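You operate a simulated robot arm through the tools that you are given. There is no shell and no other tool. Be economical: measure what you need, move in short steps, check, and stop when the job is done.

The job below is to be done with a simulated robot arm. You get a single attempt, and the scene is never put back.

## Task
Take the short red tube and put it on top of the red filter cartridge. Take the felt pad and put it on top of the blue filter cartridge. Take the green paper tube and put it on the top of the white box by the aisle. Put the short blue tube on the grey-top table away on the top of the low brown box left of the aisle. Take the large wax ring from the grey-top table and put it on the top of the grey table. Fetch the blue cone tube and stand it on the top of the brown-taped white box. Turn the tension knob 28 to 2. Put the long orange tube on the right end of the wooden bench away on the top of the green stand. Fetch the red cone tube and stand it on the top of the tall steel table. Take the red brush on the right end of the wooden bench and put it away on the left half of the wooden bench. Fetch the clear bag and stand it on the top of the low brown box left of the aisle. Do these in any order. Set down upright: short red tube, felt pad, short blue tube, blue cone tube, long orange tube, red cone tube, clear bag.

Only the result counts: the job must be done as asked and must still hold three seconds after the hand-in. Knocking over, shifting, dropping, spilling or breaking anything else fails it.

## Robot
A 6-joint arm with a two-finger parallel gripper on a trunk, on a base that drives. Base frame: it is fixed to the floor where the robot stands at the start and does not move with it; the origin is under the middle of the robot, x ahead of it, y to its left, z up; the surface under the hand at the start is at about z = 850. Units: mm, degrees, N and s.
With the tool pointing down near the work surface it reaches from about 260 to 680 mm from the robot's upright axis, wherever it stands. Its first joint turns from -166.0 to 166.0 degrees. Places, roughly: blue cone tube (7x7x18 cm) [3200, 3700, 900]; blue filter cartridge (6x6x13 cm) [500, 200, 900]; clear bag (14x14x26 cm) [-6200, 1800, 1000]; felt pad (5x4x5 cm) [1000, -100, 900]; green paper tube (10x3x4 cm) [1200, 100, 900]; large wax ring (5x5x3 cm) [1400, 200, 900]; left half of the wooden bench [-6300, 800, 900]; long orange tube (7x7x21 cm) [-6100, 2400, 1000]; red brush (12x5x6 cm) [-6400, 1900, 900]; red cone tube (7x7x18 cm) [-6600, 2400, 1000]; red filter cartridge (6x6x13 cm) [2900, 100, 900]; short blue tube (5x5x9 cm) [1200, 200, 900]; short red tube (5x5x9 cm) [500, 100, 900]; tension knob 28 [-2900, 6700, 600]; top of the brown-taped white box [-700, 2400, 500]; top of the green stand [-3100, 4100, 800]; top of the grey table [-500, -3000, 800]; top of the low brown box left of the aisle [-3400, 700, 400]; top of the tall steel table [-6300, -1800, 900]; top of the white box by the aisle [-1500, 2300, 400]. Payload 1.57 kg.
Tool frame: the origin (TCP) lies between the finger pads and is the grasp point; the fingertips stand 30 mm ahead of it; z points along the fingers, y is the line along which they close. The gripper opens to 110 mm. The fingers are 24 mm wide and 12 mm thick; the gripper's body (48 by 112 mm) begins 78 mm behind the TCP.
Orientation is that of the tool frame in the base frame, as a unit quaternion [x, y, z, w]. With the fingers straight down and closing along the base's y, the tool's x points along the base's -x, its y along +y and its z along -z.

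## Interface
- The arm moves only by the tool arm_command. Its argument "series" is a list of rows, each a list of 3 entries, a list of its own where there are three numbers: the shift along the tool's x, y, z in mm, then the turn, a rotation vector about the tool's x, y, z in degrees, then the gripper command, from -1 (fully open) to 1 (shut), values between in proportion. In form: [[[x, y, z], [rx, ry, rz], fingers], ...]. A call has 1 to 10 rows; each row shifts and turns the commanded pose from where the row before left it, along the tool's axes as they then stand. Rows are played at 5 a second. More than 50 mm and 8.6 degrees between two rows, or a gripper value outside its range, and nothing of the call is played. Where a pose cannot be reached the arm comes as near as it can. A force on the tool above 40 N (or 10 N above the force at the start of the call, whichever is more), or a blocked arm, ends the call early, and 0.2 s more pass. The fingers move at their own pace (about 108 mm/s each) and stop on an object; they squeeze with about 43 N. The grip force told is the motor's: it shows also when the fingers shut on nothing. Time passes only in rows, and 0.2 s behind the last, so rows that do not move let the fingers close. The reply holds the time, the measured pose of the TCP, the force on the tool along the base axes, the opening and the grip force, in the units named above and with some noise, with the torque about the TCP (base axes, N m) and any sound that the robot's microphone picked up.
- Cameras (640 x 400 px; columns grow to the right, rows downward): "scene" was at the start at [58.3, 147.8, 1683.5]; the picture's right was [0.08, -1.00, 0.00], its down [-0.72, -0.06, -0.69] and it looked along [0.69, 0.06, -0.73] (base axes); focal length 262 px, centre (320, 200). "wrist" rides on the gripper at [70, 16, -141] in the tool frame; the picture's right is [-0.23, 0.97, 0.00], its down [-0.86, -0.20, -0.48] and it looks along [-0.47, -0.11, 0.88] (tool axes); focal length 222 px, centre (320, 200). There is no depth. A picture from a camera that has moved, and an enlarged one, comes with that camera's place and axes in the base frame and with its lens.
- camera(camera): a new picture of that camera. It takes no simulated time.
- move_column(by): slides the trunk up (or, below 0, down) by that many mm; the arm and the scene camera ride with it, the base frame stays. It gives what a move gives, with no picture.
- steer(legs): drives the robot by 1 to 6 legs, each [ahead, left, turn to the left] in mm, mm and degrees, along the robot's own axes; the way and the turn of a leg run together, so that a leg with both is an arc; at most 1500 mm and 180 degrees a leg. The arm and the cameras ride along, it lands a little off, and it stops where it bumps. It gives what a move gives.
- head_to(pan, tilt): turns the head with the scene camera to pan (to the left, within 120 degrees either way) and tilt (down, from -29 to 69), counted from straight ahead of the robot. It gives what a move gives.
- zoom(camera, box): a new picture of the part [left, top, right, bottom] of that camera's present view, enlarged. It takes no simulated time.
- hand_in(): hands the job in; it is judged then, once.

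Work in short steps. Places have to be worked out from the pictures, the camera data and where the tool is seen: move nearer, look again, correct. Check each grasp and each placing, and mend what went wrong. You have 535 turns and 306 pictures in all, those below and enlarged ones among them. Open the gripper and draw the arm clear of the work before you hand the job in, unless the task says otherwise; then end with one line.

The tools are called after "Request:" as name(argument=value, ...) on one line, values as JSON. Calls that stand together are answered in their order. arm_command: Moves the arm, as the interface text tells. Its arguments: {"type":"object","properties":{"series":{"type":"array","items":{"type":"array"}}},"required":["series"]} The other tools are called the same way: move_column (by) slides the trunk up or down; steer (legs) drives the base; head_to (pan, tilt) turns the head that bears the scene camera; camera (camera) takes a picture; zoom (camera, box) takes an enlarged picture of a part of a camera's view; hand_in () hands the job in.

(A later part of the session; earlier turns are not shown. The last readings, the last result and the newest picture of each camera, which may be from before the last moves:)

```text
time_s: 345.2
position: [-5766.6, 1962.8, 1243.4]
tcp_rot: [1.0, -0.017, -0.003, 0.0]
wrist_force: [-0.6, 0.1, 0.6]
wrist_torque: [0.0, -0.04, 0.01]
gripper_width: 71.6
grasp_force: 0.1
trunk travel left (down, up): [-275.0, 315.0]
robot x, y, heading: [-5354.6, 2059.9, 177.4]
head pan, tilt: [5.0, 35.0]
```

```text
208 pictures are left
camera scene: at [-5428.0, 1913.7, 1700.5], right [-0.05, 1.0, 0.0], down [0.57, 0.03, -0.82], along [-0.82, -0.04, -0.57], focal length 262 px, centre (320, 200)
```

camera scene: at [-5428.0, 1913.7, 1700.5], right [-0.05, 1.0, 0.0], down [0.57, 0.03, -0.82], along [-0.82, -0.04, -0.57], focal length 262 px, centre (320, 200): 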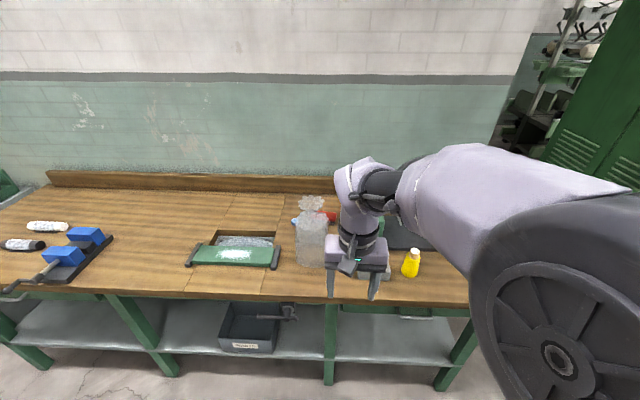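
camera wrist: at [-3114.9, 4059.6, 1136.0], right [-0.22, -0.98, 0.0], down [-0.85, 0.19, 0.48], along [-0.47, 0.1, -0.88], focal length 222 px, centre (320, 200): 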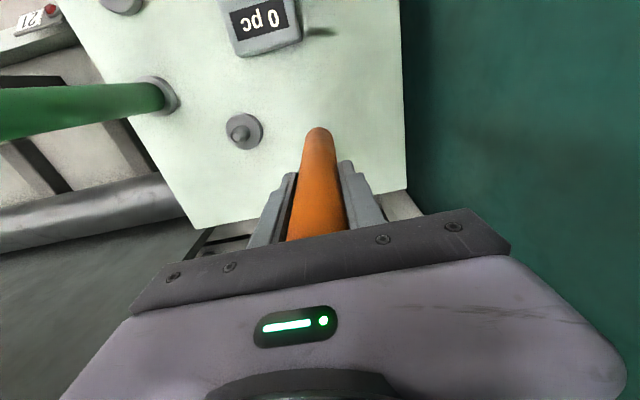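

I approach the bench in front of the bag, moving the arm to the right so the head camera sees the bag.

Request:
steer(legs=[[0, 60, 2.4], [310, 0, 0]])

Request:
arm_command(series=[[[0, -45, 0], [0, 0, 0], -1], [[0, -45, 0], [0, 0, 0], -1], [[0, -45, 0], [0, 0, 0], -1], [[0, -45, 0], [0, 0, 0], -1]])

Request:
head_to(pan=0, tilt=48)

Request:
camera(camera="scene")

Request:
camera(camera="wrist")

```text
time_s: 347.8
position: [-6076.4, 1883.1, 1244.1]
tcp_rot: [1.0, 0.005, -0.002, 0.0]
wrist_force: [0.0, 0.0, 1.0]
wrist_torque: [0.0, -0.01, 0.01]
gripper_width: 71.6
grasp_force: 0.0
trunk travel left (down, up): [-275.0, 315.0]
robot x, y, heading: [-5670.7, 1995.0, -180.0]
head pan, tilt: [5.0, 35.0]
```

```text
time_s: 348.8
position: [-6077.2, 2064.8, 1246.7]
tcp_rot: [1.0, 0.005, -0.004, 0.001]
wrist_force: [-0.2, 0.4, 0.3]
wrist_torque: [-0.02, 0.01, -0.02]
gripper_width: 110.0
grasp_force: 0.1
trunk travel left (down, up): [-275.0, 315.0]
robot x, y, heading: [-5664.8, 1996.7, -180.1]
head pan, tilt: [5.0, 35.0]
```

```text
time_s: 349.6
position: [-6076.6, 2064.3, 1245.0]
tcp_rot: [1.0, 0.005, -0.003, 0.0]
wrist_force: [0.1, -0.2, -0.4]
wrist_torque: [0.04, -0.02, -0.03]
gripper_width: 109.9
grasp_force: 0.1
trunk travel left (down, up): [-275.0, 315.0]
robot x, y, heading: [-5665.6, 1994.9, -179.9]
head pan, tilt: [0.0, 48.0]
```

```text
207 pictures are left
camera scene: at [-5726.7, 1857.5, 1681.6], right [0.0, 1.0, 0.0], down [0.74, 0.0, -0.67], along [-0.67, 0.0, -0.74], focal length 262 px, centre (320, 200)
```

scene: 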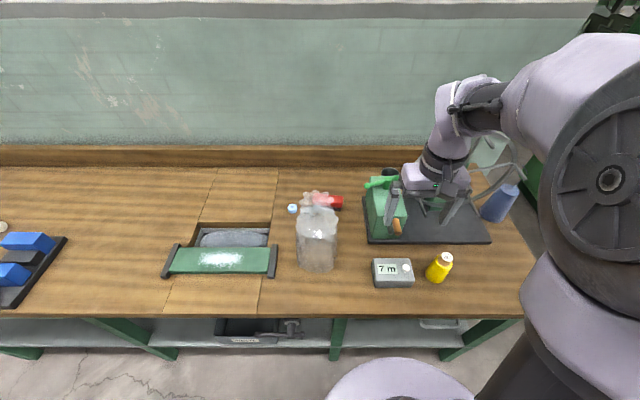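

```text
206 pictures are left
camera wrist: at [-6007.2, 2049.2, 1386.4], right [-0.22, -0.98, 0.0], down [-0.85, 0.19, 0.48], along [-0.47, 0.1, -0.88], focal length 222 px, centre (320, 200)
```

wrist: 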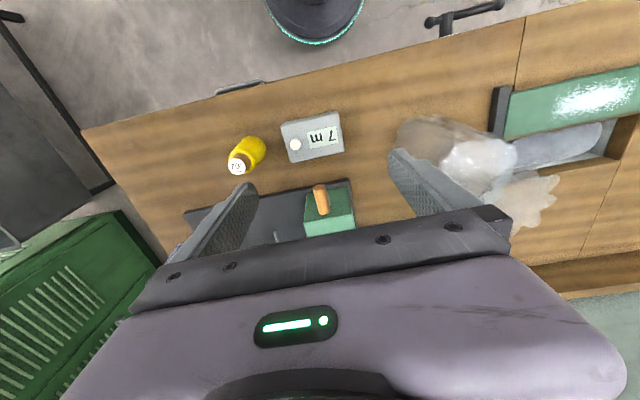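

Zoom on the bag from both cameras.

Request:
zoom(camera="scene", box=[256, 180, 384, 280])

Request:
zoom(camera="wrist", box=[370, 90, 598, 240])

```text
4.00 times, centred on (320, 230) of scene
camera zoom: at [-5726.7, 1857.5, 1681.6], right [0.0, 1.0, 0.0], down [0.74, 0.0, -0.67], along [-0.67, 0.0, -0.74], focal length 1047 px, centre (320, 80)
```

zoom: 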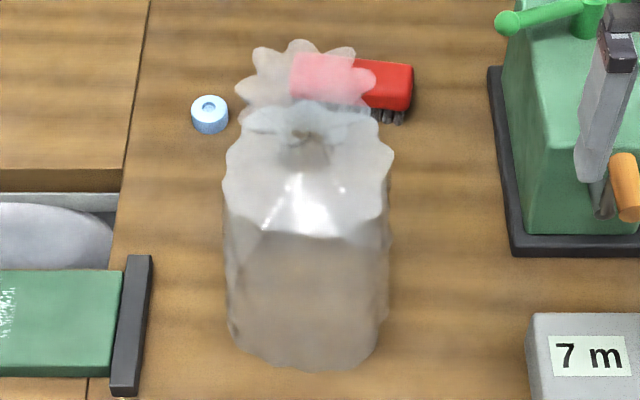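

```text
2.67 times, centred on (484, 165) of wrist
camera zoom: at [-6007.2, 2049.2, 1386.4], right [-0.22, -0.98, 0.0], down [-0.85, 0.19, 0.48], along [-0.47, 0.1, -0.88], focal length 592 px, centre (-117, 293)
```

zoom: 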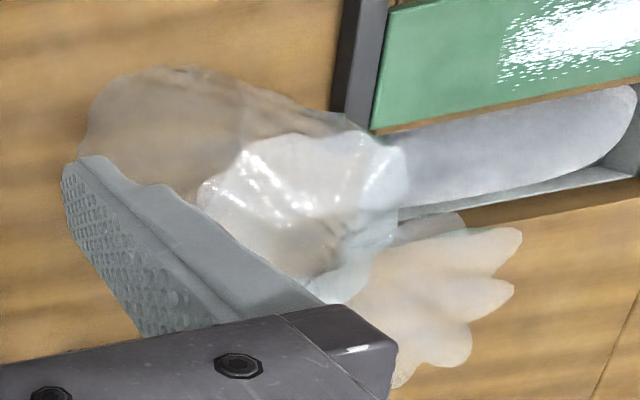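

The bag's axis is at about (-6177, 1848): neck near z 1110, flared top to ~1165 (≈90 mm wide). I move above with open fingers and check.

Request:
arm_command(series=[[[-20, 43.3, 0], [0, 0, 0], -1], [[-20, 43.3, 0], [0, 0, 0], -1], [[-20, 43.3, 0], [0, 0, 0], -1], [[-20, 43.3, 0], [0, 0, 0], -1], [[-20, 43, 0], [0, 0, 0], -1], [[0, 0, 0], [0, 0, 0], -1]])

Request:
camera(camera="wrist")

Request:
zoom(camera="scene", box=[240, 120, 400, 280])

```text
time_s: 351.0
position: [-6176.4, 1845.9, 1244.3]
tcp_rot: [1.0, 0.005, -0.004, -0.001]
wrist_force: [0.2, 0.8, -0.1]
wrist_torque: [0.01, -0.03, -0.02]
gripper_width: 110.1
grasp_force: 0.1
trunk travel left (down, up): [-275.0, 315.0]
robot x, y, heading: [-5665.9, 1996.5, -179.7]
head pan, tilt: [0.0, 48.0]
```

```text
203 pictures are left
camera wrist: at [-6105.7, 1830.8, 1384.9], right [-0.22, -0.98, 0.0], down [-0.85, 0.19, 0.48], along [-0.47, 0.1, -0.87], focal length 222 px, centre (320, 200)
```

wrist: 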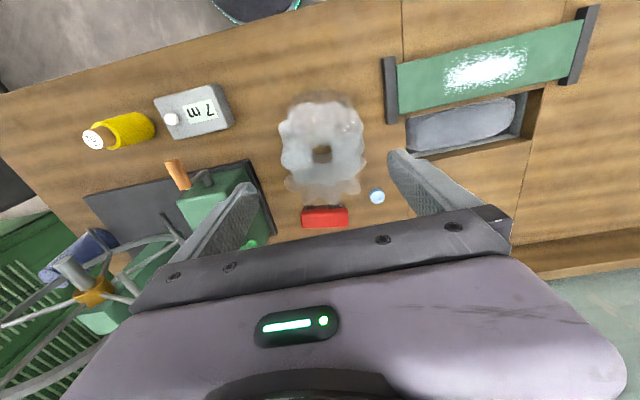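

```text
2.50 times, centred on (320, 200) of scene
camera zoom: at [-5725.9, 1858.3, 1681.7], right [0.0, 1.0, 0.0], down [0.74, 0.0, -0.67], along [-0.67, 0.0, -0.74], focal length 654 px, centre (320, 200)
```

zoom: 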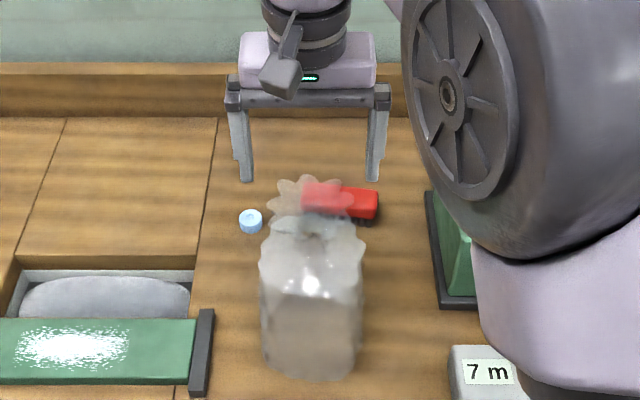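

Neck is centred between the fingers (reads (-6187, 1845)). I zoom once to confirm the flare fits between the fingers.

Request:
zoom(camera="wrist", box=[230, 80, 430, 240])

```text
2.50 times, centred on (330, 160) of wrist
camera zoom: at [-6105.7, 1830.8, 1384.9], right [-0.22, -0.98, 0.0], down [-0.85, 0.19, 0.48], along [-0.47, 0.1, -0.87], focal length 555 px, centre (295, 300)
```

zoom: 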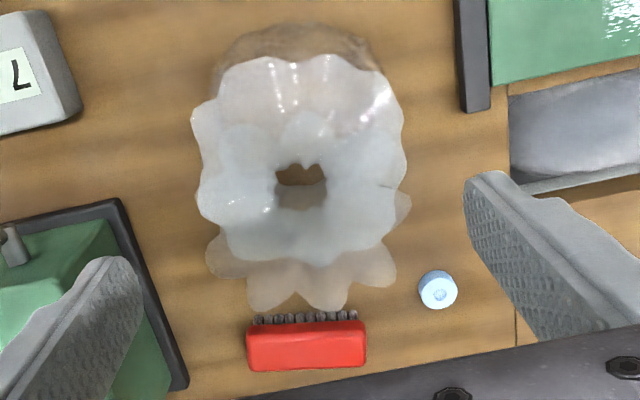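

It fits (~80 mm). I descend to the neck.

Request:
arm_command(series=[[[-4, 0, 40], [0, 0, 0], -1], [[0, 0, 40], [0, 0, 0], -1], [[0, 0, 30], [0, 0, 0], -1], [[0, 0, 22], [0, 0, 0], -1], [[0, 0, 0], [0, 0, 0], -1]])

Request:
camera(camera="wrist")

Request:
zoom(camera="scene", box=[240, 120, 400, 280])

```text
time_s: 352.2
position: [-6181.4, 1845.7, 1110.5]
tcp_rot: [1.0, 0.005, -0.004, -0.001]
wrist_force: [0.7, 0.2, 0.4]
wrist_torque: [0.0, 0.0, -0.02]
gripper_width: 109.9
grasp_force: 0.0
trunk travel left (down, up): [-275.0, 315.0]
robot x, y, heading: [-5665.1, 1995.5, -180.0]
head pan, tilt: [0.0, 48.0]
```

```text
200 pictures are left
camera wrist: at [-6110.7, 1829.8, 1252.3], right [-0.22, -0.98, 0.0], down [-0.85, 0.19, 0.48], along [-0.47, 0.1, -0.88], focal length 222 px, centre (320, 200)
```

wrist: 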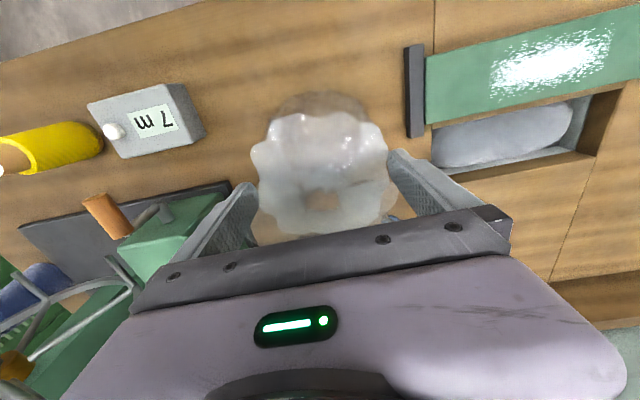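

```text
2.50 times, centred on (320, 200) of scene
camera zoom: at [-5726.4, 1857.4, 1681.6], right [0.0, 1.0, 0.0], down [0.74, 0.0, -0.67], along [-0.67, 0.0, -0.74], focal length 654 px, centre (320, 200)
```

zoom: 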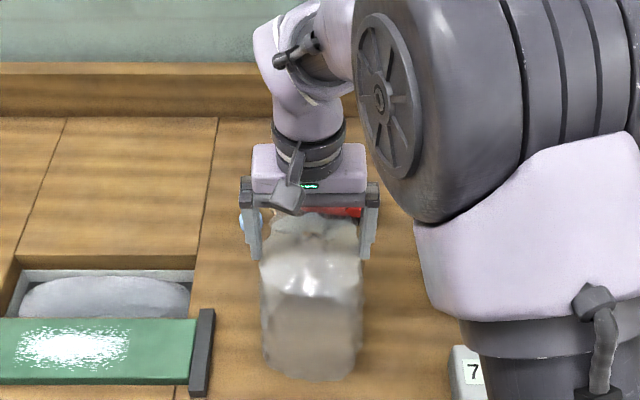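

The fingers flank the neck. I close slowly and read the width.

Request:
arm_command(series=[[[0, 0, 0], [0, 0, 0], -0.3], [[0, 0, 0], [0, 0, 0], 0.3], [[0, 0, 0], [0, 0, 0], 1], [[0, 0, 0], [0, 0, 0], 1], [[0, 0, 0], [0, 0, 0], 1]])

Request:
zoom(camera="scene", box=[240, 120, 400, 280])

```text
time_s: 353.4
position: [-6181.9, 1844.5, 1112.5]
tcp_rot: [1.0, 0.005, -0.004, 0.0]
wrist_force: [1.2, -0.2, 0.0]
wrist_torque: [0.01, 0.05, 0.01]
gripper_width: 24.9
grasp_force: 36.6
trunk travel left (down, up): [-275.0, 315.0]
robot x, y, heading: [-5663.2, 1998.6, -179.9]
head pan, tilt: [0.0, 48.0]
```

```text
2.50 times, centred on (320, 200) of scene
camera zoom: at [-5726.7, 1857.3, 1681.5], right [0.0, 1.0, 0.0], down [0.74, 0.0, -0.67], along [-0.67, 0.0, -0.74], focal length 654 px, centre (320, 200)
```

zoom: 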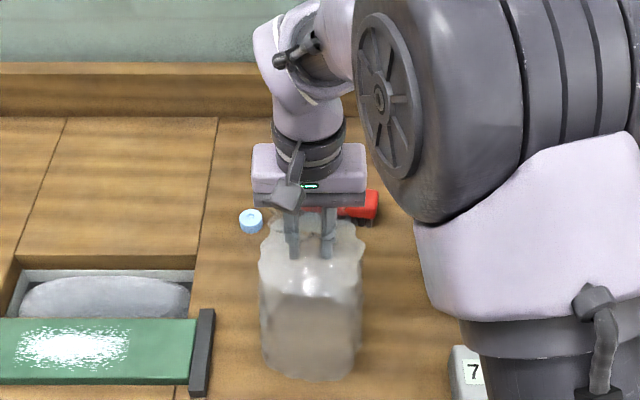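

Neck gripped (25 mm). I lift and check.

Request:
arm_command(series=[[[0, 0, -15], [0, 0, 0], 1], [[0, 0, -35], [0, 0, 0], 1], [[0, 0, -45], [0, 0, 0], 1], [[0, 0, -45], [0, 0, 0], 1], [[0, 0, -45], [0, 0, 0], 1], [[0, 0, 0], [0, 0, 0], 1]])

Request:
camera(camera="wrist")

Request:
camera(camera="scene")

```text
time_s: 354.8
position: [-6180.7, 1846.6, 1297.6]
tcp_rot: [1.0, 0.005, -0.003, 0.0]
wrist_force: [0.1, -0.1, -0.5]
wrist_torque: [0.0, -0.01, 0.03]
gripper_width: 24.3
grasp_force: 36.9
trunk travel left (down, up): [-275.0, 315.0]
robot x, y, heading: [-5669.6, 1999.6, -179.9]
head pan, tilt: [0.0, 48.0]
```

```text
197 pictures are left
camera wrist: at [-6109.3, 1832.2, 1437.8], right [-0.22, -0.98, 0.0], down [-0.85, 0.19, 0.48], along [-0.47, 0.1, -0.88], focal length 222 px, centre (320, 200)
```

wrist: 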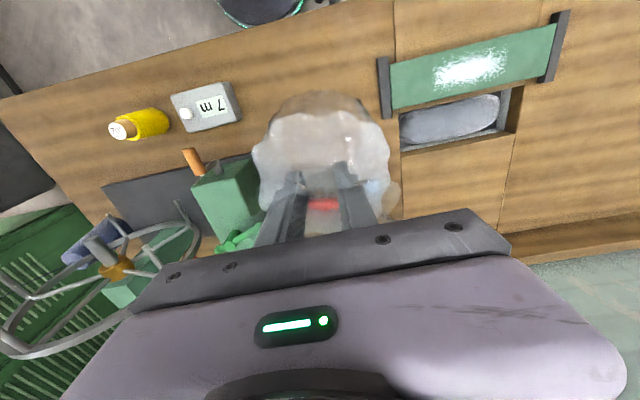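

```text
196 pictures are left
camera scene: at [-5727.0, 1857.2, 1681.5], right [0.0, 1.0, 0.0], down [0.74, 0.0, -0.67], along [-0.67, 0.0, -0.74], focal length 262 px, centre (320, 200)
```

scene: 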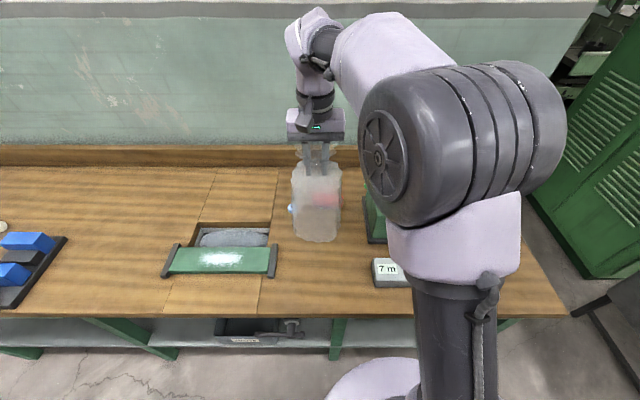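

The bag hangs safely (bottom = TCP−250). I fold in, reverse along the lane to x ≈ -2650 and slide south to face the low brown box from the east.

Request:
arm_command(series=[[[45, 0, 0], [0, 0, 0], 1], [[45, 0, 0], [0, 0, 0], 1], [[0, 0, 0], [0, 0, 0], 1]])

Request:
steer(legs=[[-400, 0, 0], [-1450, 0, 0], [-1170, 0, 0]])

Request:
head_to(pan=60, tilt=40)

Request:
camera(camera="scene")

Request:
camera(camera="wrist")

```text
time_s: 355.6
position: [-6089.2, 1845.2, 1296.5]
tcp_rot: [1.0, 0.005, -0.003, 0.001]
wrist_force: [-0.8, -0.3, -0.3]
wrist_torque: [-0.02, -0.03, 0.01]
gripper_width: 24.5
grasp_force: 36.0
trunk travel left (down, up): [-275.0, 315.0]
robot x, y, heading: [-5666.9, 1995.2, -180.1]
head pan, tilt: [0.0, 48.0]
```

```text
time_s: 370.6
position: [-3019.2, 1895.6, 1297.2]
tcp_rot: [1.0, 0.025, -0.003, 0.001]
wrist_force: [1.0, -0.3, -0.6]
wrist_torque: [-0.02, 0.04, -0.01]
gripper_width: 24.5
grasp_force: 36.2
trunk travel left (down, up): [-275.0, 315.0]
robot x, y, heading: [-2608.9, 2061.6, -177.6]
head pan, tilt: [0.0, 48.0]
```

```text
time_s: 371.9
position: [-3019.9, 1895.2, 1297.1]
tcp_rot: [1.0, 0.026, -0.003, 0.0]
wrist_force: [-0.1, -0.4, -0.6]
wrist_torque: [-0.03, 0.02, 0.01]
gripper_width: 24.8
grasp_force: 36.2
trunk travel left (down, up): [-275.0, 315.0]
robot x, y, heading: [-2605.7, 2063.4, -177.7]
head pan, tilt: [60.0, 40.0]
```

```text
195 pictures are left
camera scene: at [-2620.0, 1850.0, 1693.0], right [-0.89, 0.46, 0.0], down [0.3, 0.57, -0.77], along [-0.35, -0.68, -0.64], focal length 262 px, centre (320, 200)
```

scene: 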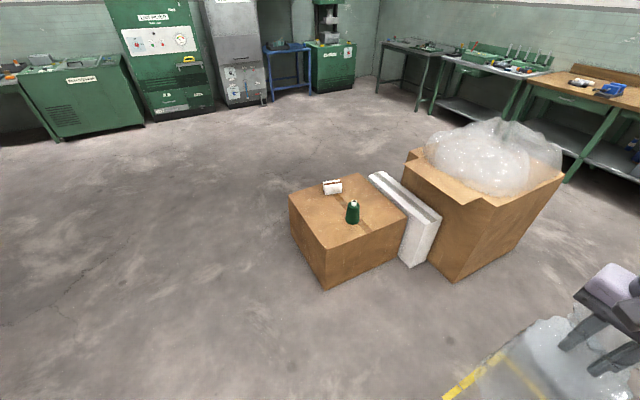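

```text
194 pictures are left
camera wrist: at [-2949.7, 1883.4, 1437.8], right [-0.18, -0.98, 0.0], down [-0.86, 0.16, 0.48], along [-0.48, 0.08, -0.88], focal length 222 px, centre (320, 200)
```

wrist: 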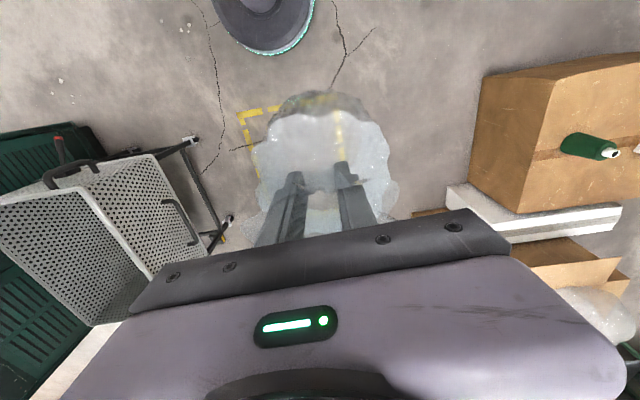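

The floor east of the box is clear. I straighten heading and slide south to y ≈ 850.

Request:
steer(legs=[[0, 0, -2.3], [110, 1210, 0]])

Request:
head_to(pan=10, tilt=50)

Request:
camera(camera="scene")

```text
time_s: 378.4
position: [-3121.2, 698.8, 1296.7]
tcp_rot: [1.0, 0.013, -0.003, 0.001]
wrist_force: [-0.3, 0.1, -0.3]
wrist_torque: [0.02, 0.03, -0.01]
gripper_width: 24.6
grasp_force: 36.9
trunk travel left (down, up): [-275.0, 315.0]
robot x, y, heading: [-2698.1, 860.9, -178.8]
head pan, tilt: [60.0, 40.0]
```

```text
time_s: 379.6
position: [-3121.5, 699.8, 1297.6]
tcp_rot: [1.0, 0.012, -0.004, 0.0]
wrist_force: [0.3, 0.1, -0.2]
wrist_torque: [0.03, 0.01, 0.02]
gripper_width: 24.6
grasp_force: 36.9
trunk travel left (down, up): [-275.0, 315.0]
robot x, y, heading: [-2701.1, 857.6, -179.1]
head pan, tilt: [10.0, 50.0]
```

```text
193 pictures are left
camera scene: at [-2756.1, 703.8, 1678.8], right [-0.19, 0.98, 0.0], down [0.75, 0.15, -0.64], along [-0.63, -0.12, -0.77], focal length 262 px, centre (320, 200)
```

scene: 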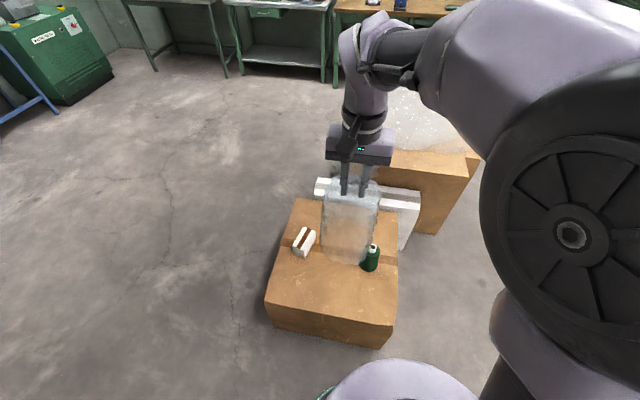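

Box top spans x -3740…-3120, y 375…950; the front middle is free. I extend over (-3255, 695) and lower the trunk.

Request:
arm_command(series=[[[-45, 0, 0], [0, 0, 0], 1], [[-45, 0, 0], [0, 0, 0], 1], [[-45, 3, 0], [0, 0, 0], 1], [[0, 0, 45], [0, 0, 0], 1], [[0, 0, 45], [0, 0, 0], 1], [[0, 0, 45], [0, 0, 0], 1], [[0, 0, 0], [0, 0, 0], 1]])

Request:
move_column(by=-270)

Request:
camera(camera="scene")

Request:
camera(camera="wrist")

```text
time_s: 381.2
position: [-3256.4, 692.7, 1161.2]
tcp_rot: [1.0, 0.013, -0.004, 0.0]
wrist_force: [-0.9, 0.5, -0.8]
wrist_torque: [-0.02, 0.0, -0.01]
gripper_width: 24.5
grasp_force: 36.0
trunk travel left (down, up): [-275.0, 315.0]
robot x, y, heading: [-2704.9, 856.2, -178.8]
head pan, tilt: [10.0, 50.0]
```

```text
time_s: 384.0
position: [-3255.3, 692.3, 891.3]
tcp_rot: [1.0, 0.013, -0.004, 0.001]
wrist_force: [0.7, 1.0, 0.5]
wrist_torque: [-0.01, -0.06, 0.01]
gripper_width: 24.6
grasp_force: 36.2
trunk travel left (down, up): [-5.0, 585.0]
robot x, y, heading: [-2701.7, 856.4, -179.2]
head pan, tilt: [10.0, 50.0]
```

```text
192 pictures are left
camera scene: at [-2756.1, 703.8, 1408.9], right [-0.19, 0.98, 0.0], down [0.75, 0.15, -0.64], along [-0.63, -0.12, -0.77], focal length 262 px, centre (320, 200)
```

scene: 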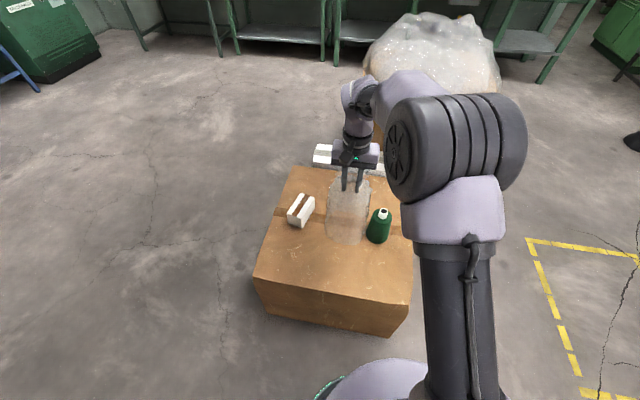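

```text
191 pictures are left
camera wrist: at [-3185.9, 678.3, 1032.0], right [-0.2, -0.98, 0.0], down [-0.86, 0.18, 0.48], along [-0.47, 0.1, -0.88], focal length 222 px, centre (320, 200)
```

wrist: 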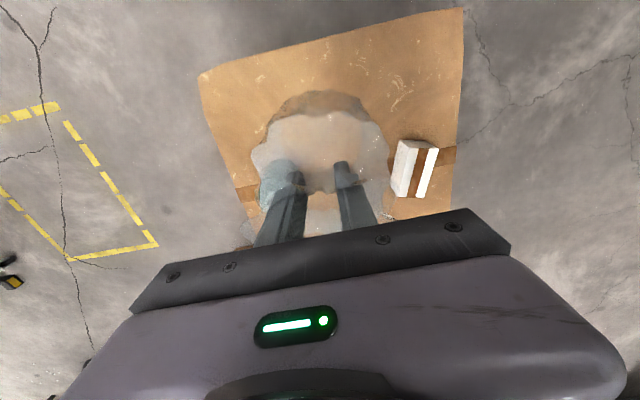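

Clearance to the green cone is fine; I shift 15 mm toward me and descend.

Request:
arm_command(series=[[[15, 0, 40], [0, 0, 0], 1], [[0, 0, 45], [0, 0, 0], 1], [[0, 0, 45], [0, 0, 0], 1], [[0, 0, 30], [0, 0, 0], 1], [[0, 0, 15], [0, 0, 0], 1], [[0, 0, 6], [0, 0, 0], 1], [[0, 0, 6], [0, 0, 0], 1], [[0, 0, 6], [0, 0, 0], 1], [[0, 0, 6], [0, 0, 0], 1]])

Request:
camera(camera="scene")

```text
time_s: 386.0
position: [-3243.6, 692.2, 691.4]
tcp_rot: [1.0, 0.013, -0.003, 0.001]
wrist_force: [-0.1, -0.3, -0.2]
wrist_torque: [0.01, 0.02, 0.01]
gripper_width: 24.7
grasp_force: 36.3
trunk travel left (down, up): [-5.0, 585.0]
robot x, y, heading: [-2701.9, 857.9, -178.9]
head pan, tilt: [10.0, 50.0]
```

```text
190 pictures are left
camera scene: at [-2756.1, 703.8, 1408.8], right [-0.19, 0.98, 0.0], down [0.75, 0.15, -0.64], along [-0.63, -0.12, -0.77], focal length 262 px, centre (320, 200)
```

scene: 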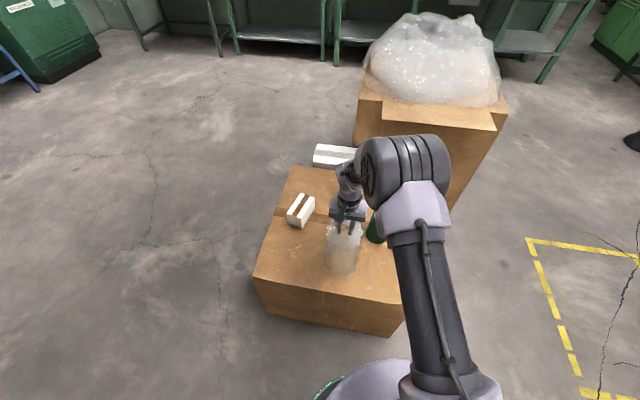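

No contact yet at TCP 691; continuing in small steps.

Request:
arm_command(series=[[[0, 0, 5], [0, 0, 0], 1], [[0, 0, 5], [0, 0, 0], 1], [[0, 0, 4], [0, 0, 0], 1], [[0, 0, 4], [0, 0, 0], 1], [[0, 0, 4], [0, 0, 0], 1], [[0, 0, 4], [0, 0, 0], 1], [[0, 0, 4], [0, 0, 0], 1], [[0, 0, 4], [0, 0, 0], 1]])

Request:
zoom(camera="scene", box=[260, 160, 420, 310])

```text
time_s: 387.3
position: [-3243.9, 693.5, 671.4]
tcp_rot: [1.0, 0.013, -0.006, 0.001]
wrist_force: [5.3, 2.3, 24.1]
wrist_torque: [0.38, -0.36, -0.16]
gripper_width: 25.1
grasp_force: 36.7
trunk travel left (down, up): [-5.0, 585.0]
robot x, y, heading: [-2703.1, 857.6, -179.0]
head pan, tilt: [10.0, 50.0]
stopped in row 6: the force on the tool passed its limit at 46 N (the readings are from after the stop); the commanded pose is now the measured one
```

```text
2.67 times, centred on (340, 235) of scene
camera zoom: at [-2753.4, 704.8, 1409.0], right [-0.19, 0.98, 0.0], down [0.75, 0.15, -0.64], along [-0.63, -0.12, -0.76], focal length 698 px, centre (267, 107)
```

zoom: 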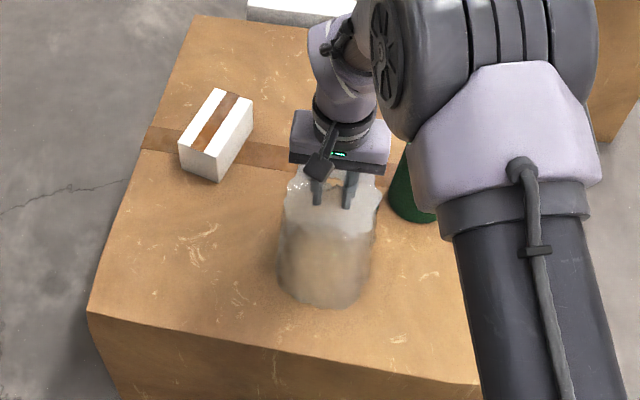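

Contact at TCP 671. I ease up, open fully (wider than the flare), and rise.

Request:
arm_command(series=[[[0, 0, -2], [0, 0, 0], 1], [[0, 0, 0], [0, 0, 0], 0.4], [[0, 0, 0], [0, 0, 0], 0], [[0, 0, 0], [0, 0, 0], -0.5], [[0, 0, 0], [0, 0, 0], -1], [[0, 0, 0], [0, 0, 0], -1], [[0, 0, -20], [0, 0, 0], -1], [[0, 0, -40], [0, 0, 0], -1], [[0, 0, -45], [0, 0, 0], -1], [[0, 0, -45], [0, 0, 0], -1]])

Request:
zoom(camera="scene", box=[240, 130, 440, 310])

Request:
camera(camera="wrist")

```text
time_s: 389.5
position: [-3242.2, 693.9, 823.3]
tcp_rot: [1.0, 0.013, -0.006, 0.0]
wrist_force: [0.2, 0.5, -1.1]
wrist_torque: [-0.03, -0.01, 0.0]
gripper_width: 110.0
grasp_force: 0.1
trunk travel left (down, up): [-5.0, 585.0]
robot x, y, heading: [-2704.3, 859.0, -178.9]
head pan, tilt: [10.0, 50.0]
```

```text
2.22 times, centred on (340, 220) of scene
camera zoom: at [-2756.1, 703.9, 1408.8], right [-0.19, 0.98, 0.0], down [0.75, 0.15, -0.64], along [-0.63, -0.12, -0.77], focal length 582 px, centre (276, 156)
```

zoom: 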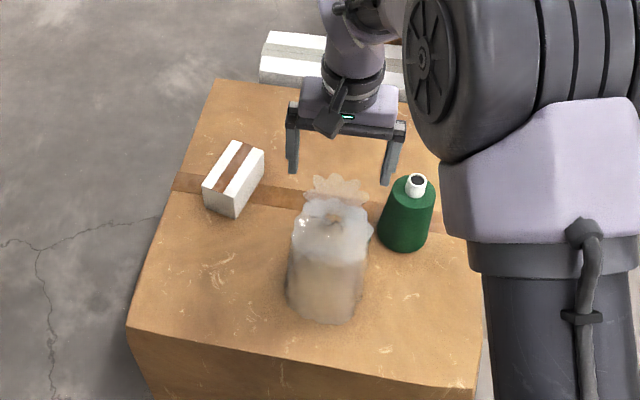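

```text
187 pictures are left
camera wrist: at [-3171.6, 680.0, 963.8], right [-0.2, -0.98, 0.0], down [-0.86, 0.18, 0.49], along [-0.48, 0.1, -0.87], focal length 222 px, centre (320, 200)
```

wrist: 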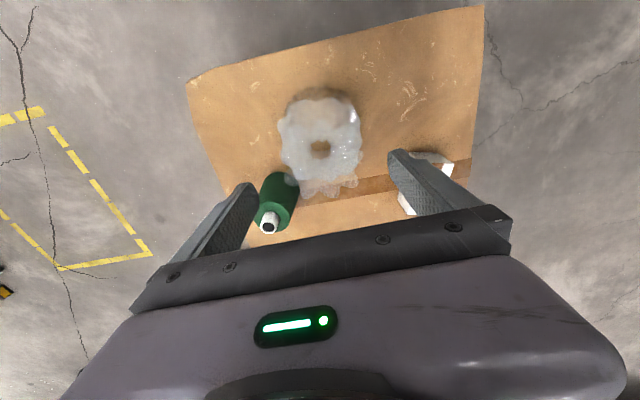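

The bag stands on the low brown box. Now back to the bench for the red brush: trunk up, arm folded, same lane.

Request:
move_column(by=270)

Request:
arm_command(series=[[[0, 0, -45], [0, 0, 0], -0.3], [[0, 0, -45], [0, 0, 0], -0.3], [[45, 0, -20], [0, 0, 0], -0.3], [[45, 0, 0], [0, 0, 0], -0.3], [[30, 0, 0], [0, 0, 0], -0.3]])

Request:
steer(legs=[[0, -1170, -1], [1450, 0, 0], [1400, 0, 0]])

Request:
head_to(pan=10, tilt=42)

Request:
camera(camera="scene")

```text
time_s: 392.3
position: [-3242.7, 693.7, 1092.0]
tcp_rot: [1.0, 0.013, -0.006, 0.002]
wrist_force: [-0.5, 0.1, -0.8]
wrist_torque: [-0.01, 0.01, 0.0]
gripper_width: 110.2
grasp_force: 0.0
trunk travel left (down, up): [-275.0, 315.0]
robot x, y, heading: [-2704.1, 855.9, -178.9]
head pan, tilt: [10.0, 50.0]
```

```text
time_s: 393.5
position: [-3122.8, 697.2, 1203.3]
tcp_rot: [1.0, 0.012, -0.006, 0.001]
wrist_force: [0.4, 1.1, -0.3]
wrist_torque: [0.01, 0.02, 0.01]
gripper_width: 71.3
grasp_force: 0.0
trunk travel left (down, up): [-275.0, 315.0]
robot x, y, heading: [-2701.8, 857.8, -178.9]
head pan, tilt: [10.0, 50.0]
```

```text
time_s: 412.9
position: [-6010.1, 1805.3, 1201.0]
tcp_rot: [1.0, 0.012, -0.005, 0.001]
wrist_force: [-0.7, 0.2, 0.0]
wrist_torque: [0.01, 0.0, -0.03]
gripper_width: 71.6
grasp_force: 0.0
trunk travel left (down, up): [-275.0, 315.0]
robot x, y, heading: [-5591.6, 1962.8, -178.9]
head pan, tilt: [10.0, 50.0]
```

```text
time_s: 413.6
position: [-6010.9, 1804.9, 1200.6]
tcp_rot: [1.0, 0.012, -0.005, 0.001]
wrist_force: [0.2, 0.0, 0.0]
wrist_torque: [0.02, -0.03, 0.05]
gripper_width: 71.5
grasp_force: 0.0
trunk travel left (down, up): [-275.0, 315.0]
robot x, y, heading: [-5587.7, 1965.9, -179.2]
head pan, tilt: [10.0, 42.0]
```

```text
186 pictures are left
camera scene: at [-5650.3, 1810.0, 1690.0], right [-0.19, 0.98, 0.0], down [0.66, 0.13, -0.74], along [-0.73, -0.14, -0.67], focal length 262 px, centre (320, 200)
```

scene: 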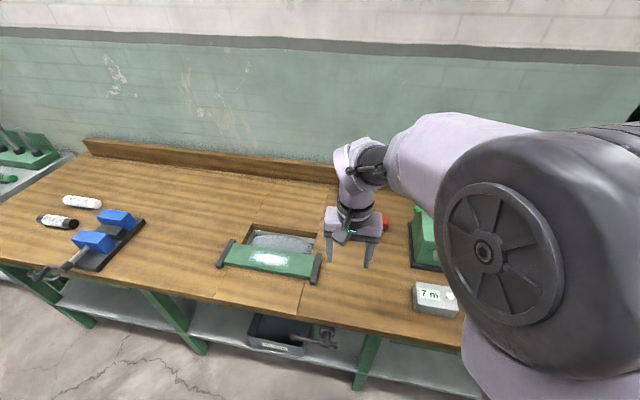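

The brush's centre is near (-6436, 1883); a free spot on the left half lies about (-6250, 1060). I move closer to the bench and turn the gripper 90° so it closes across the brush.

Request:
steer(legs=[[190, 0, -1]])

Request:
arm_command(series=[[[-45, 0, 0], [0, 0, 0], -1], [[-45, 0, 0], [0, 0, 0], -1], [[0, 0, 0], [0, 0, 8.5], -1], [[0, 0, 0], [0, 0, 8.5], -1], [[0, 0, 0], [0, 0, 8.5], -1], [[0, 0, 0], [0, 0, 8.5], -1], [[0, 0, 0], [0, 0, 8.5], -1], [[0, 0, 0], [0, 0, 8.5], -1], [[0, 0, 0], [0, 0, 8.5], -1], [[0, 0, 0], [0, 0, 8.5], -1]])

Request:
arm_command(series=[[[0, 0, 0], [0, 0, 8.5], -1], [[0, 0, 0], [0, 0, 8.5], -1], [[0, 0, 0], [0, 0, 5], -1], [[0, 0, 0], [0, 0, 0], -1]])

Request:
camera(camera="wrist")

Request:
camera(camera="scene")

```text
time_s: 415.1
position: [-6203.3, 1810.3, 1202.5]
tcp_rot: [1.0, 0.005, -0.005, 0.001]
wrist_force: [0.2, -0.2, 0.0]
wrist_torque: [-0.02, -0.04, 0.02]
gripper_width: 71.5
grasp_force: 0.1
trunk travel left (down, up): [-275.0, 315.0]
robot x, y, heading: [-5778.9, 1963.4, -179.7]
head pan, tilt: [10.0, 42.0]
```

```text
time_s: 417.3
position: [-6292.4, 1808.9, 1203.1]
tcp_rot: [0.831, -0.557, -0.004, 0.003]
wrist_force: [0.9, -0.1, -0.5]
wrist_torque: [0.0, -0.05, -0.01]
gripper_width: 110.2
grasp_force: 0.1
trunk travel left (down, up): [-275.0, 315.0]
robot x, y, heading: [-5776.4, 1965.2, -179.9]
head pan, tilt: [10.0, 42.0]
```

```text
time_s: 418.3
position: [-6293.1, 1808.7, 1201.7]
tcp_rot: [0.711, -0.704, -0.003, 0.004]
wrist_force: [0.0, -0.2, 0.1]
wrist_torque: [0.0, -0.02, 0.0]
gripper_width: 110.2
grasp_force: 0.1
trunk travel left (down, up): [-275.0, 315.0]
robot x, y, heading: [-5779.2, 1962.4, -179.9]
head pan, tilt: [10.0, 42.0]
```

```text
185 pictures are left
camera wrist: at [-6307.6, 1739.8, 1343.8], right [-0.98, 0.22, 0.01], down [0.2, 0.86, 0.48], along [0.1, 0.47, -0.88], focal length 222 px, centre (320, 200)
```

wrist: 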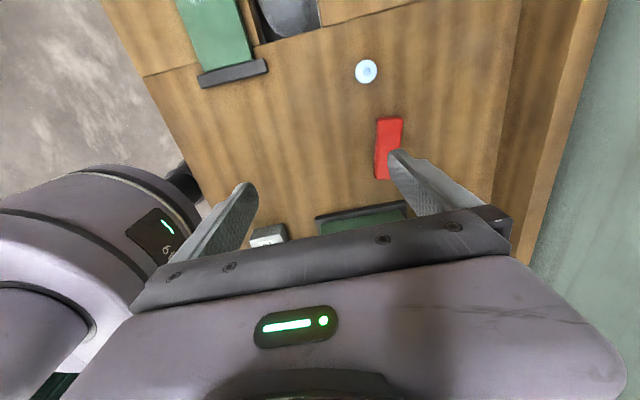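

```text
184 pictures are left
camera scene: at [-5842.3, 1809.3, 1690.0], right [-0.17, 0.98, 0.0], down [0.66, 0.12, -0.74], along [-0.73, -0.13, -0.67], focal length 262 px, centre (320, 200)
```

scene: 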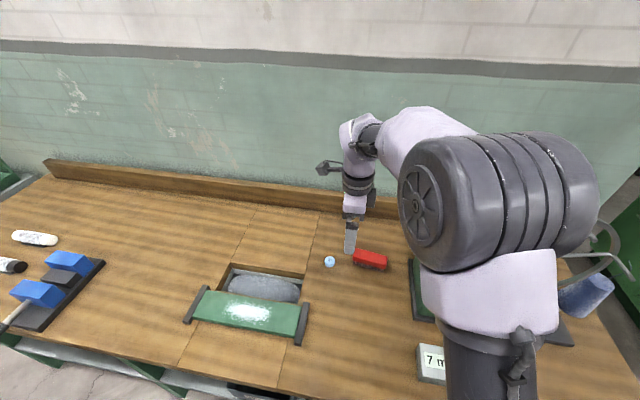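

The brush: centre (-6415, 1890), top ≈ 907, long axis ~8° off y. I align the gripper over it.

Request:
arm_command(series=[[[-27, 41, 0], [0, 0, 0], -1], [[-27, 41, 0], [0, 0, 0], -1], [[-27, 40, 0], [0, 0, 0], -1], [[0, 0, 45], [0, 0, 8], -1], [[0, 0, 45], [0, 0, 0], -1], [[0, 0, 45], [0, 0, 0], -1], [[0, 0, 45], [0, 0, 0], -1], [[0, 0, 0], [0, 0, 0], -1]])

Request:
camera(camera="wrist")

Request:
zoom(camera="scene", box=[290, 190, 450, 290])

```text
time_s: 420.1
position: [-6415.6, 1892.4, 1021.8]
tcp_rot: [-0.66, 0.751, 0.003, -0.004]
wrist_force: [0.2, -0.4, -0.3]
wrist_torque: [-0.01, 0.02, 0.03]
gripper_width: 109.9
grasp_force: 0.0
trunk travel left (down, up): [-275.0, 315.0]
robot x, y, heading: [-5780.8, 1958.5, -179.8]
head pan, tilt: [10.0, 42.0]
```

```text
183 pictures are left
camera wrist: at [-6440.3, 1825.7, 1163.5], right [-0.94, 0.35, 0.01], down [0.31, 0.82, 0.47], along [0.16, 0.45, -0.88], focal length 222 px, centre (320, 200)
```

wrist: 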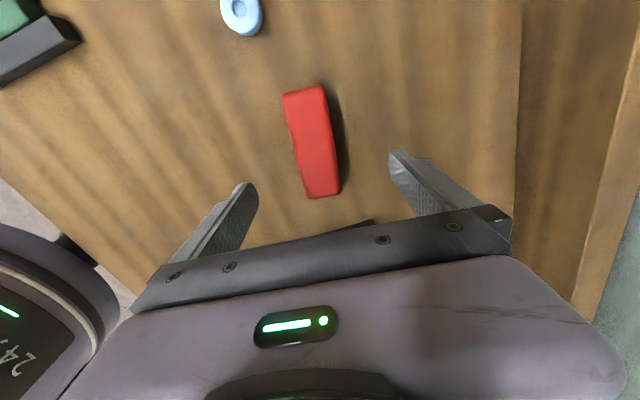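

```text
4.00 times, centred on (370, 240) of scene
camera zoom: at [-5841.8, 1809.3, 1690.1], right [-0.18, 0.98, 0.0], down [0.66, 0.12, -0.74], along [-0.73, -0.13, -0.67], focal length 1047 px, centre (120, 40)
```

zoom: 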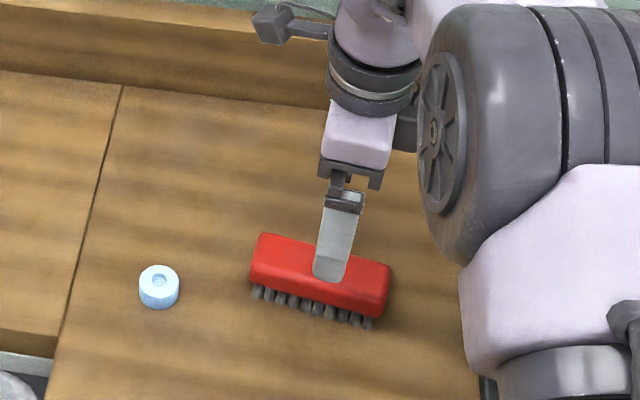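

Aligned. I correct by (3, −9) mm, go down to TCP 893 and close.

Request:
arm_command(series=[[[9, -4, 40], [0, 0, 0], -1], [[0, 0, 45], [0, 0, 0], -1], [[0, 0, 30], [0, 0, 0], -1], [[0, 0, 14], [0, 0, 0], -1], [[0, 0, 0], [0, 0, 0], 0], [[0, 0, 0], [0, 0, 0], 1], [[0, 0, 0], [0, 0, 0], 1], [[0, 0, 0], [0, 0, 0], 1]])

Request:
camera(camera="wrist")

```text
time_s: 421.0
position: [-6415.6, 1879.6, 909.9]
tcp_rot: [-0.659, 0.752, 0.001, -0.003]
wrist_force: [8.5, 1.0, 11.2]
wrist_torque: [0.12, -1.01, 0.13]
gripper_width: 110.0
grasp_force: 0.0
trunk travel left (down, up): [-275.0, 315.0]
robot x, y, heading: [-5775.1, 1964.3, -180.1]
head pan, tilt: [10.0, 42.0]
stopped in row 4: the force on the tool passed its limit at 63 N (the readings are from after the stop); the commanded pose is now the measured one
```

```text
181 pictures are left
camera wrist: at [-6439.6, 1813.3, 1052.0], right [-0.94, 0.35, 0.01], down [0.31, 0.82, 0.47], along [0.16, 0.45, -0.88], focal length 222 px, centre (320, 200)
```

wrist: 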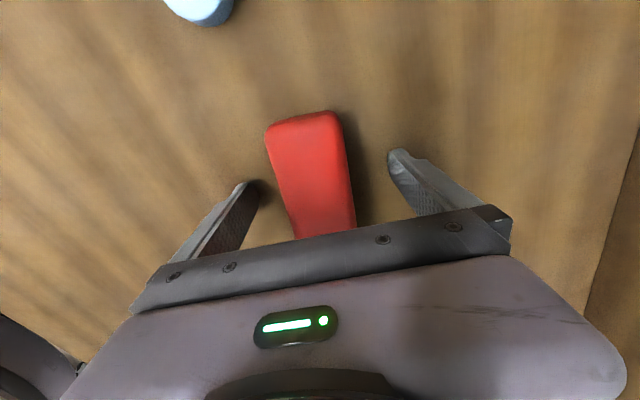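

The fingertips touched the bench (so its top is ≈ 880). I raise 4 mm and close on the brush.

Request:
arm_command(series=[[[0, 0, -4], [0, 0, 0], -1], [[0, 0, 0], [0, 0, 0], 0], [[0, 0, 0], [0, 0, 0], 1], [[0, 0, 0], [0, 0, 0], 1], [[0, 0, 0], [0, 0, 0], 1], [[0, 0, -20], [0, 0, 0], 1], [[0, 0, -40], [0, 0, 0], 1], [[0, 0, -45], [0, 0, 0], 1], [[0, 0, -45], [0, 0, 0], 1]])

Request:
camera(camera="wrist")

Request:
camera(camera="scene")

```text
time_s: 423.0
position: [-6414.6, 1879.7, 1066.4]
tcp_rot: [-0.659, 0.752, 0.002, -0.003]
wrist_force: [-0.1, -0.2, -0.5]
wrist_torque: [0.03, 0.02, -0.02]
gripper_width: 44.6
grasp_force: 43.3
trunk travel left (down, up): [-275.0, 315.0]
robot x, y, heading: [-5779.9, 1961.1, -180.0]
head pan, tilt: [10.0, 42.0]
```

```text
180 pictures are left
camera wrist: at [-6439.2, 1814.2, 1207.0], right [-0.94, 0.35, 0.01], down [0.31, 0.82, 0.47], along [0.16, 0.45, -0.88], focal length 222 px, centre (320, 200)
```

wrist: 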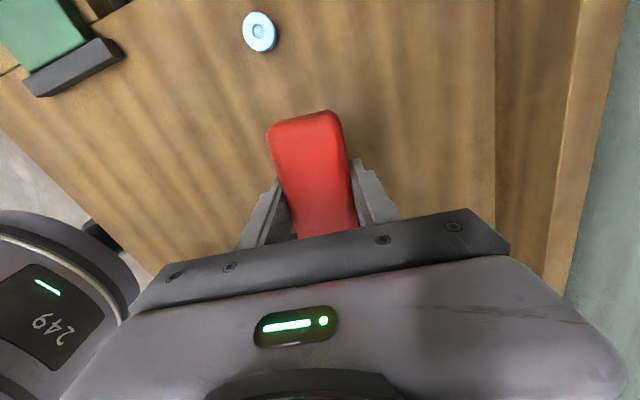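

```text
179 pictures are left
camera scene: at [-5841.7, 1809.4, 1690.1], right [-0.17, 0.98, 0.0], down [0.66, 0.12, -0.74], along [-0.73, -0.13, -0.67], focal length 262 px, centre (320, 200)
```

scene: 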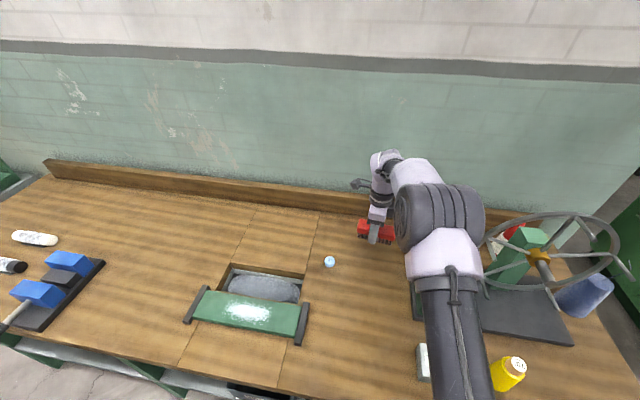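

Brush held. I raise a bit, back off 100 mm and slide left along the bench to y ≈ 1130.

Request:
arm_command(series=[[[0, 0, -45], [0, 0, 0], 1], [[0, 0, -20], [0, 0, 0], 1]])

Request:
steer(legs=[[-100, 0, 0], [0, 830, 0]])

Request:
camera(camera="scene")

Request:
camera(camera="wrist")

```text
time_s: 423.6
position: [-6414.4, 1880.7, 1128.4]
tcp_rot: [-0.66, 0.751, 0.003, -0.003]
wrist_force: [-0.2, -0.1, -0.8]
wrist_torque: [0.01, -0.02, -0.01]
gripper_width: 44.4
grasp_force: 43.6
trunk travel left (down, up): [-275.0, 315.0]
robot x, y, heading: [-5776.8, 1961.1, -179.9]
head pan, tilt: [10.0, 42.0]
```

```text
time_s: 428.7
position: [-6317.2, 1065.6, 1128.1]
tcp_rot: [-0.656, 0.754, 0.002, -0.003]
wrist_force: [-0.2, -0.2, -1.1]
wrist_torque: [0.0, 0.0, -0.02]
gripper_width: 44.3
grasp_force: 43.3
trunk travel left (down, up): [-275.0, 315.0]
robot x, y, heading: [-5683.8, 1145.6, 179.6]
head pan, tilt: [10.0, 42.0]
```

```text
178 pictures are left
camera scene: at [-5746.5, 990.9, 1690.0], right [-0.17, 0.99, 0.0], down [0.66, 0.11, -0.74], along [-0.73, -0.12, -0.67], focal length 262 px, centre (320, 200)
```

scene: 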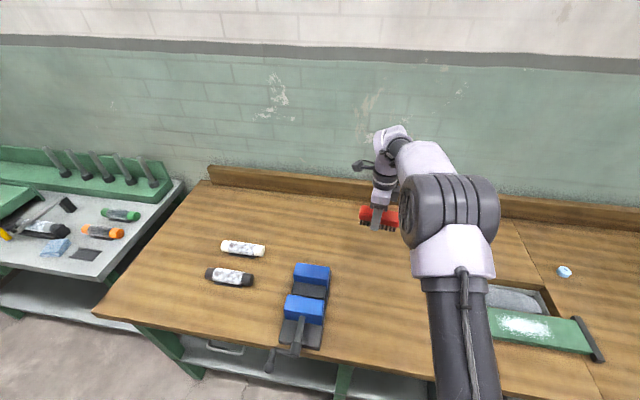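

```text
177 pictures are left
camera wrist: at [-6342.0, 1000.0, 1269.9], right [-0.93, 0.36, 0.01], down [0.32, 0.82, 0.47], along [0.16, 0.45, -0.88], focal length 222 px, centre (320, 200)
```

wrist: 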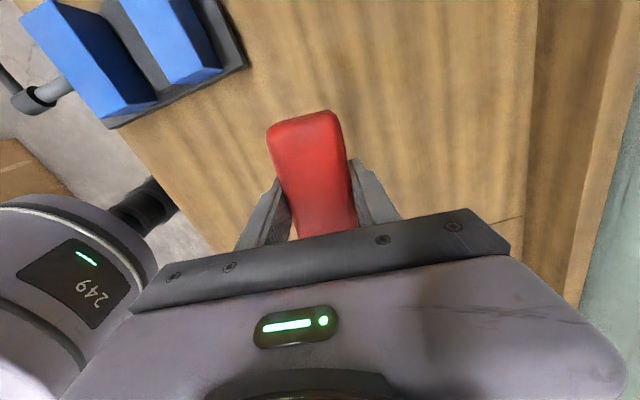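

Below the brush is free bench (left half spans y 245–1420). I lower it here.

Request:
arm_command(series=[[[0, 0, 45], [0, 0, 0], 1], [[0, 0, 45], [0, 0, 0], 1], [[0, 0, 45], [0, 0, 0], 1], [[0, 0, 45], [0, 0, 0], 1], [[0, 0, 25], [0, 0, 0], 1], [[0, 0, 6], [0, 0, 0], 1], [[0, 0, 4], [0, 0, 0], 1], [[0, 0, 3], [0, 0, 0], 1], [[0, 0, 3], [0, 0, 0], 1]])

Request:
zoom(camera="scene", box=[320, 180, 440, 270])

```text
time_s: 430.7
position: [-6321.9, 1065.3, 913.3]
tcp_rot: [-0.656, 0.755, 0.005, -0.009]
wrist_force: [5.1, 1.4, 18.5]
wrist_torque: [0.36, -0.62, -0.21]
gripper_width: 44.3
grasp_force: 43.1
trunk travel left (down, up): [-275.0, 315.0]
robot x, y, heading: [-5680.7, 1144.3, 179.6]
head pan, tilt: [10.0, 42.0]
stopped in row 9: the force on the tool passed its limit at 45 N (the readings are from after the stop); the commanded pose is now the measured one
```

```text
4.44 times, centred on (380, 225) of scene
camera zoom: at [-5742.9, 991.9, 1690.3], right [-0.17, 0.99, 0.0], down [0.66, 0.11, -0.74], along [-0.73, -0.12, -0.67], focal length 1163 px, centre (53, 89)
```

zoom: 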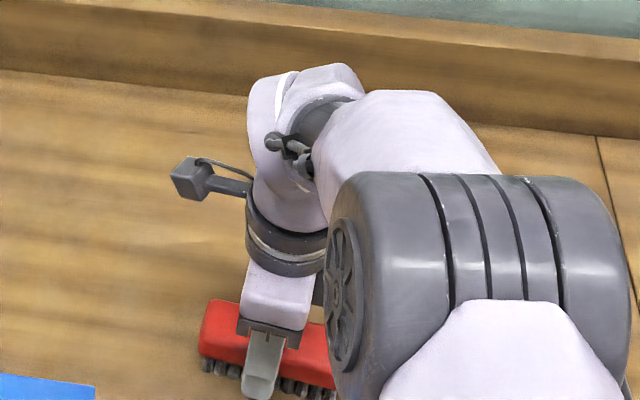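

On the bench (contact). Release and rise.

Request:
arm_command(series=[[[0, 0, -2], [0, 0, 0], 1], [[0, 0, 0], [0, 0, 0], 0], [[0, 0, 0], [0, 0, 0], -0.5], [[0, 0, 0], [0, 0, 0], -0.5], [[0, 0, -30], [0, 0, 0], -0.5], [[0, 0, -45], [0, 0, 0], -0.5], [[0, 0, -45], [0, 0, 0], -0.5], [[0, 0, -45], [0, 0, 0], -0.5], [[0, 0, -45], [0, 0, 0], -0.5], [[0, 0, -45], [0, 0, 0], -0.5]])

Request:
camera(camera="scene")

```text
time_s: 432.9
position: [-6320.1, 1064.7, 1167.6]
tcp_rot: [-0.657, 0.754, 0.004, -0.007]
wrist_force: [-0.9, -0.9, 0.6]
wrist_torque: [0.03, -0.03, -0.04]
gripper_width: 82.7
grasp_force: 0.1
trunk travel left (down, up): [-275.0, 315.0]
robot x, y, heading: [-5678.7, 1147.7, 179.6]
head pan, tilt: [10.0, 42.0]
```

```text
175 pictures are left
camera scene: at [-5745.9, 991.5, 1690.1], right [-0.17, 0.99, 0.0], down [0.66, 0.11, -0.74], along [-0.73, -0.12, -0.67], focal length 262 px, centre (320, 200)
```

scene: 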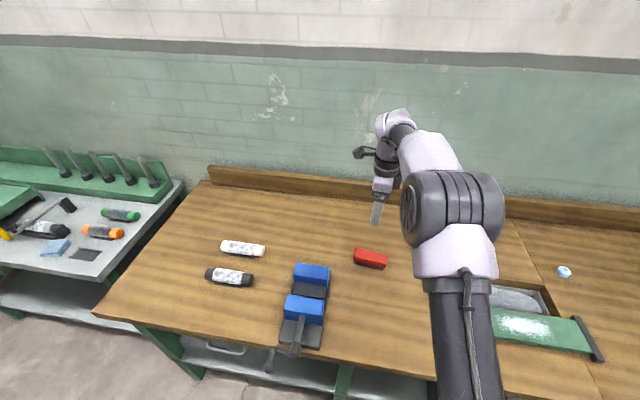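

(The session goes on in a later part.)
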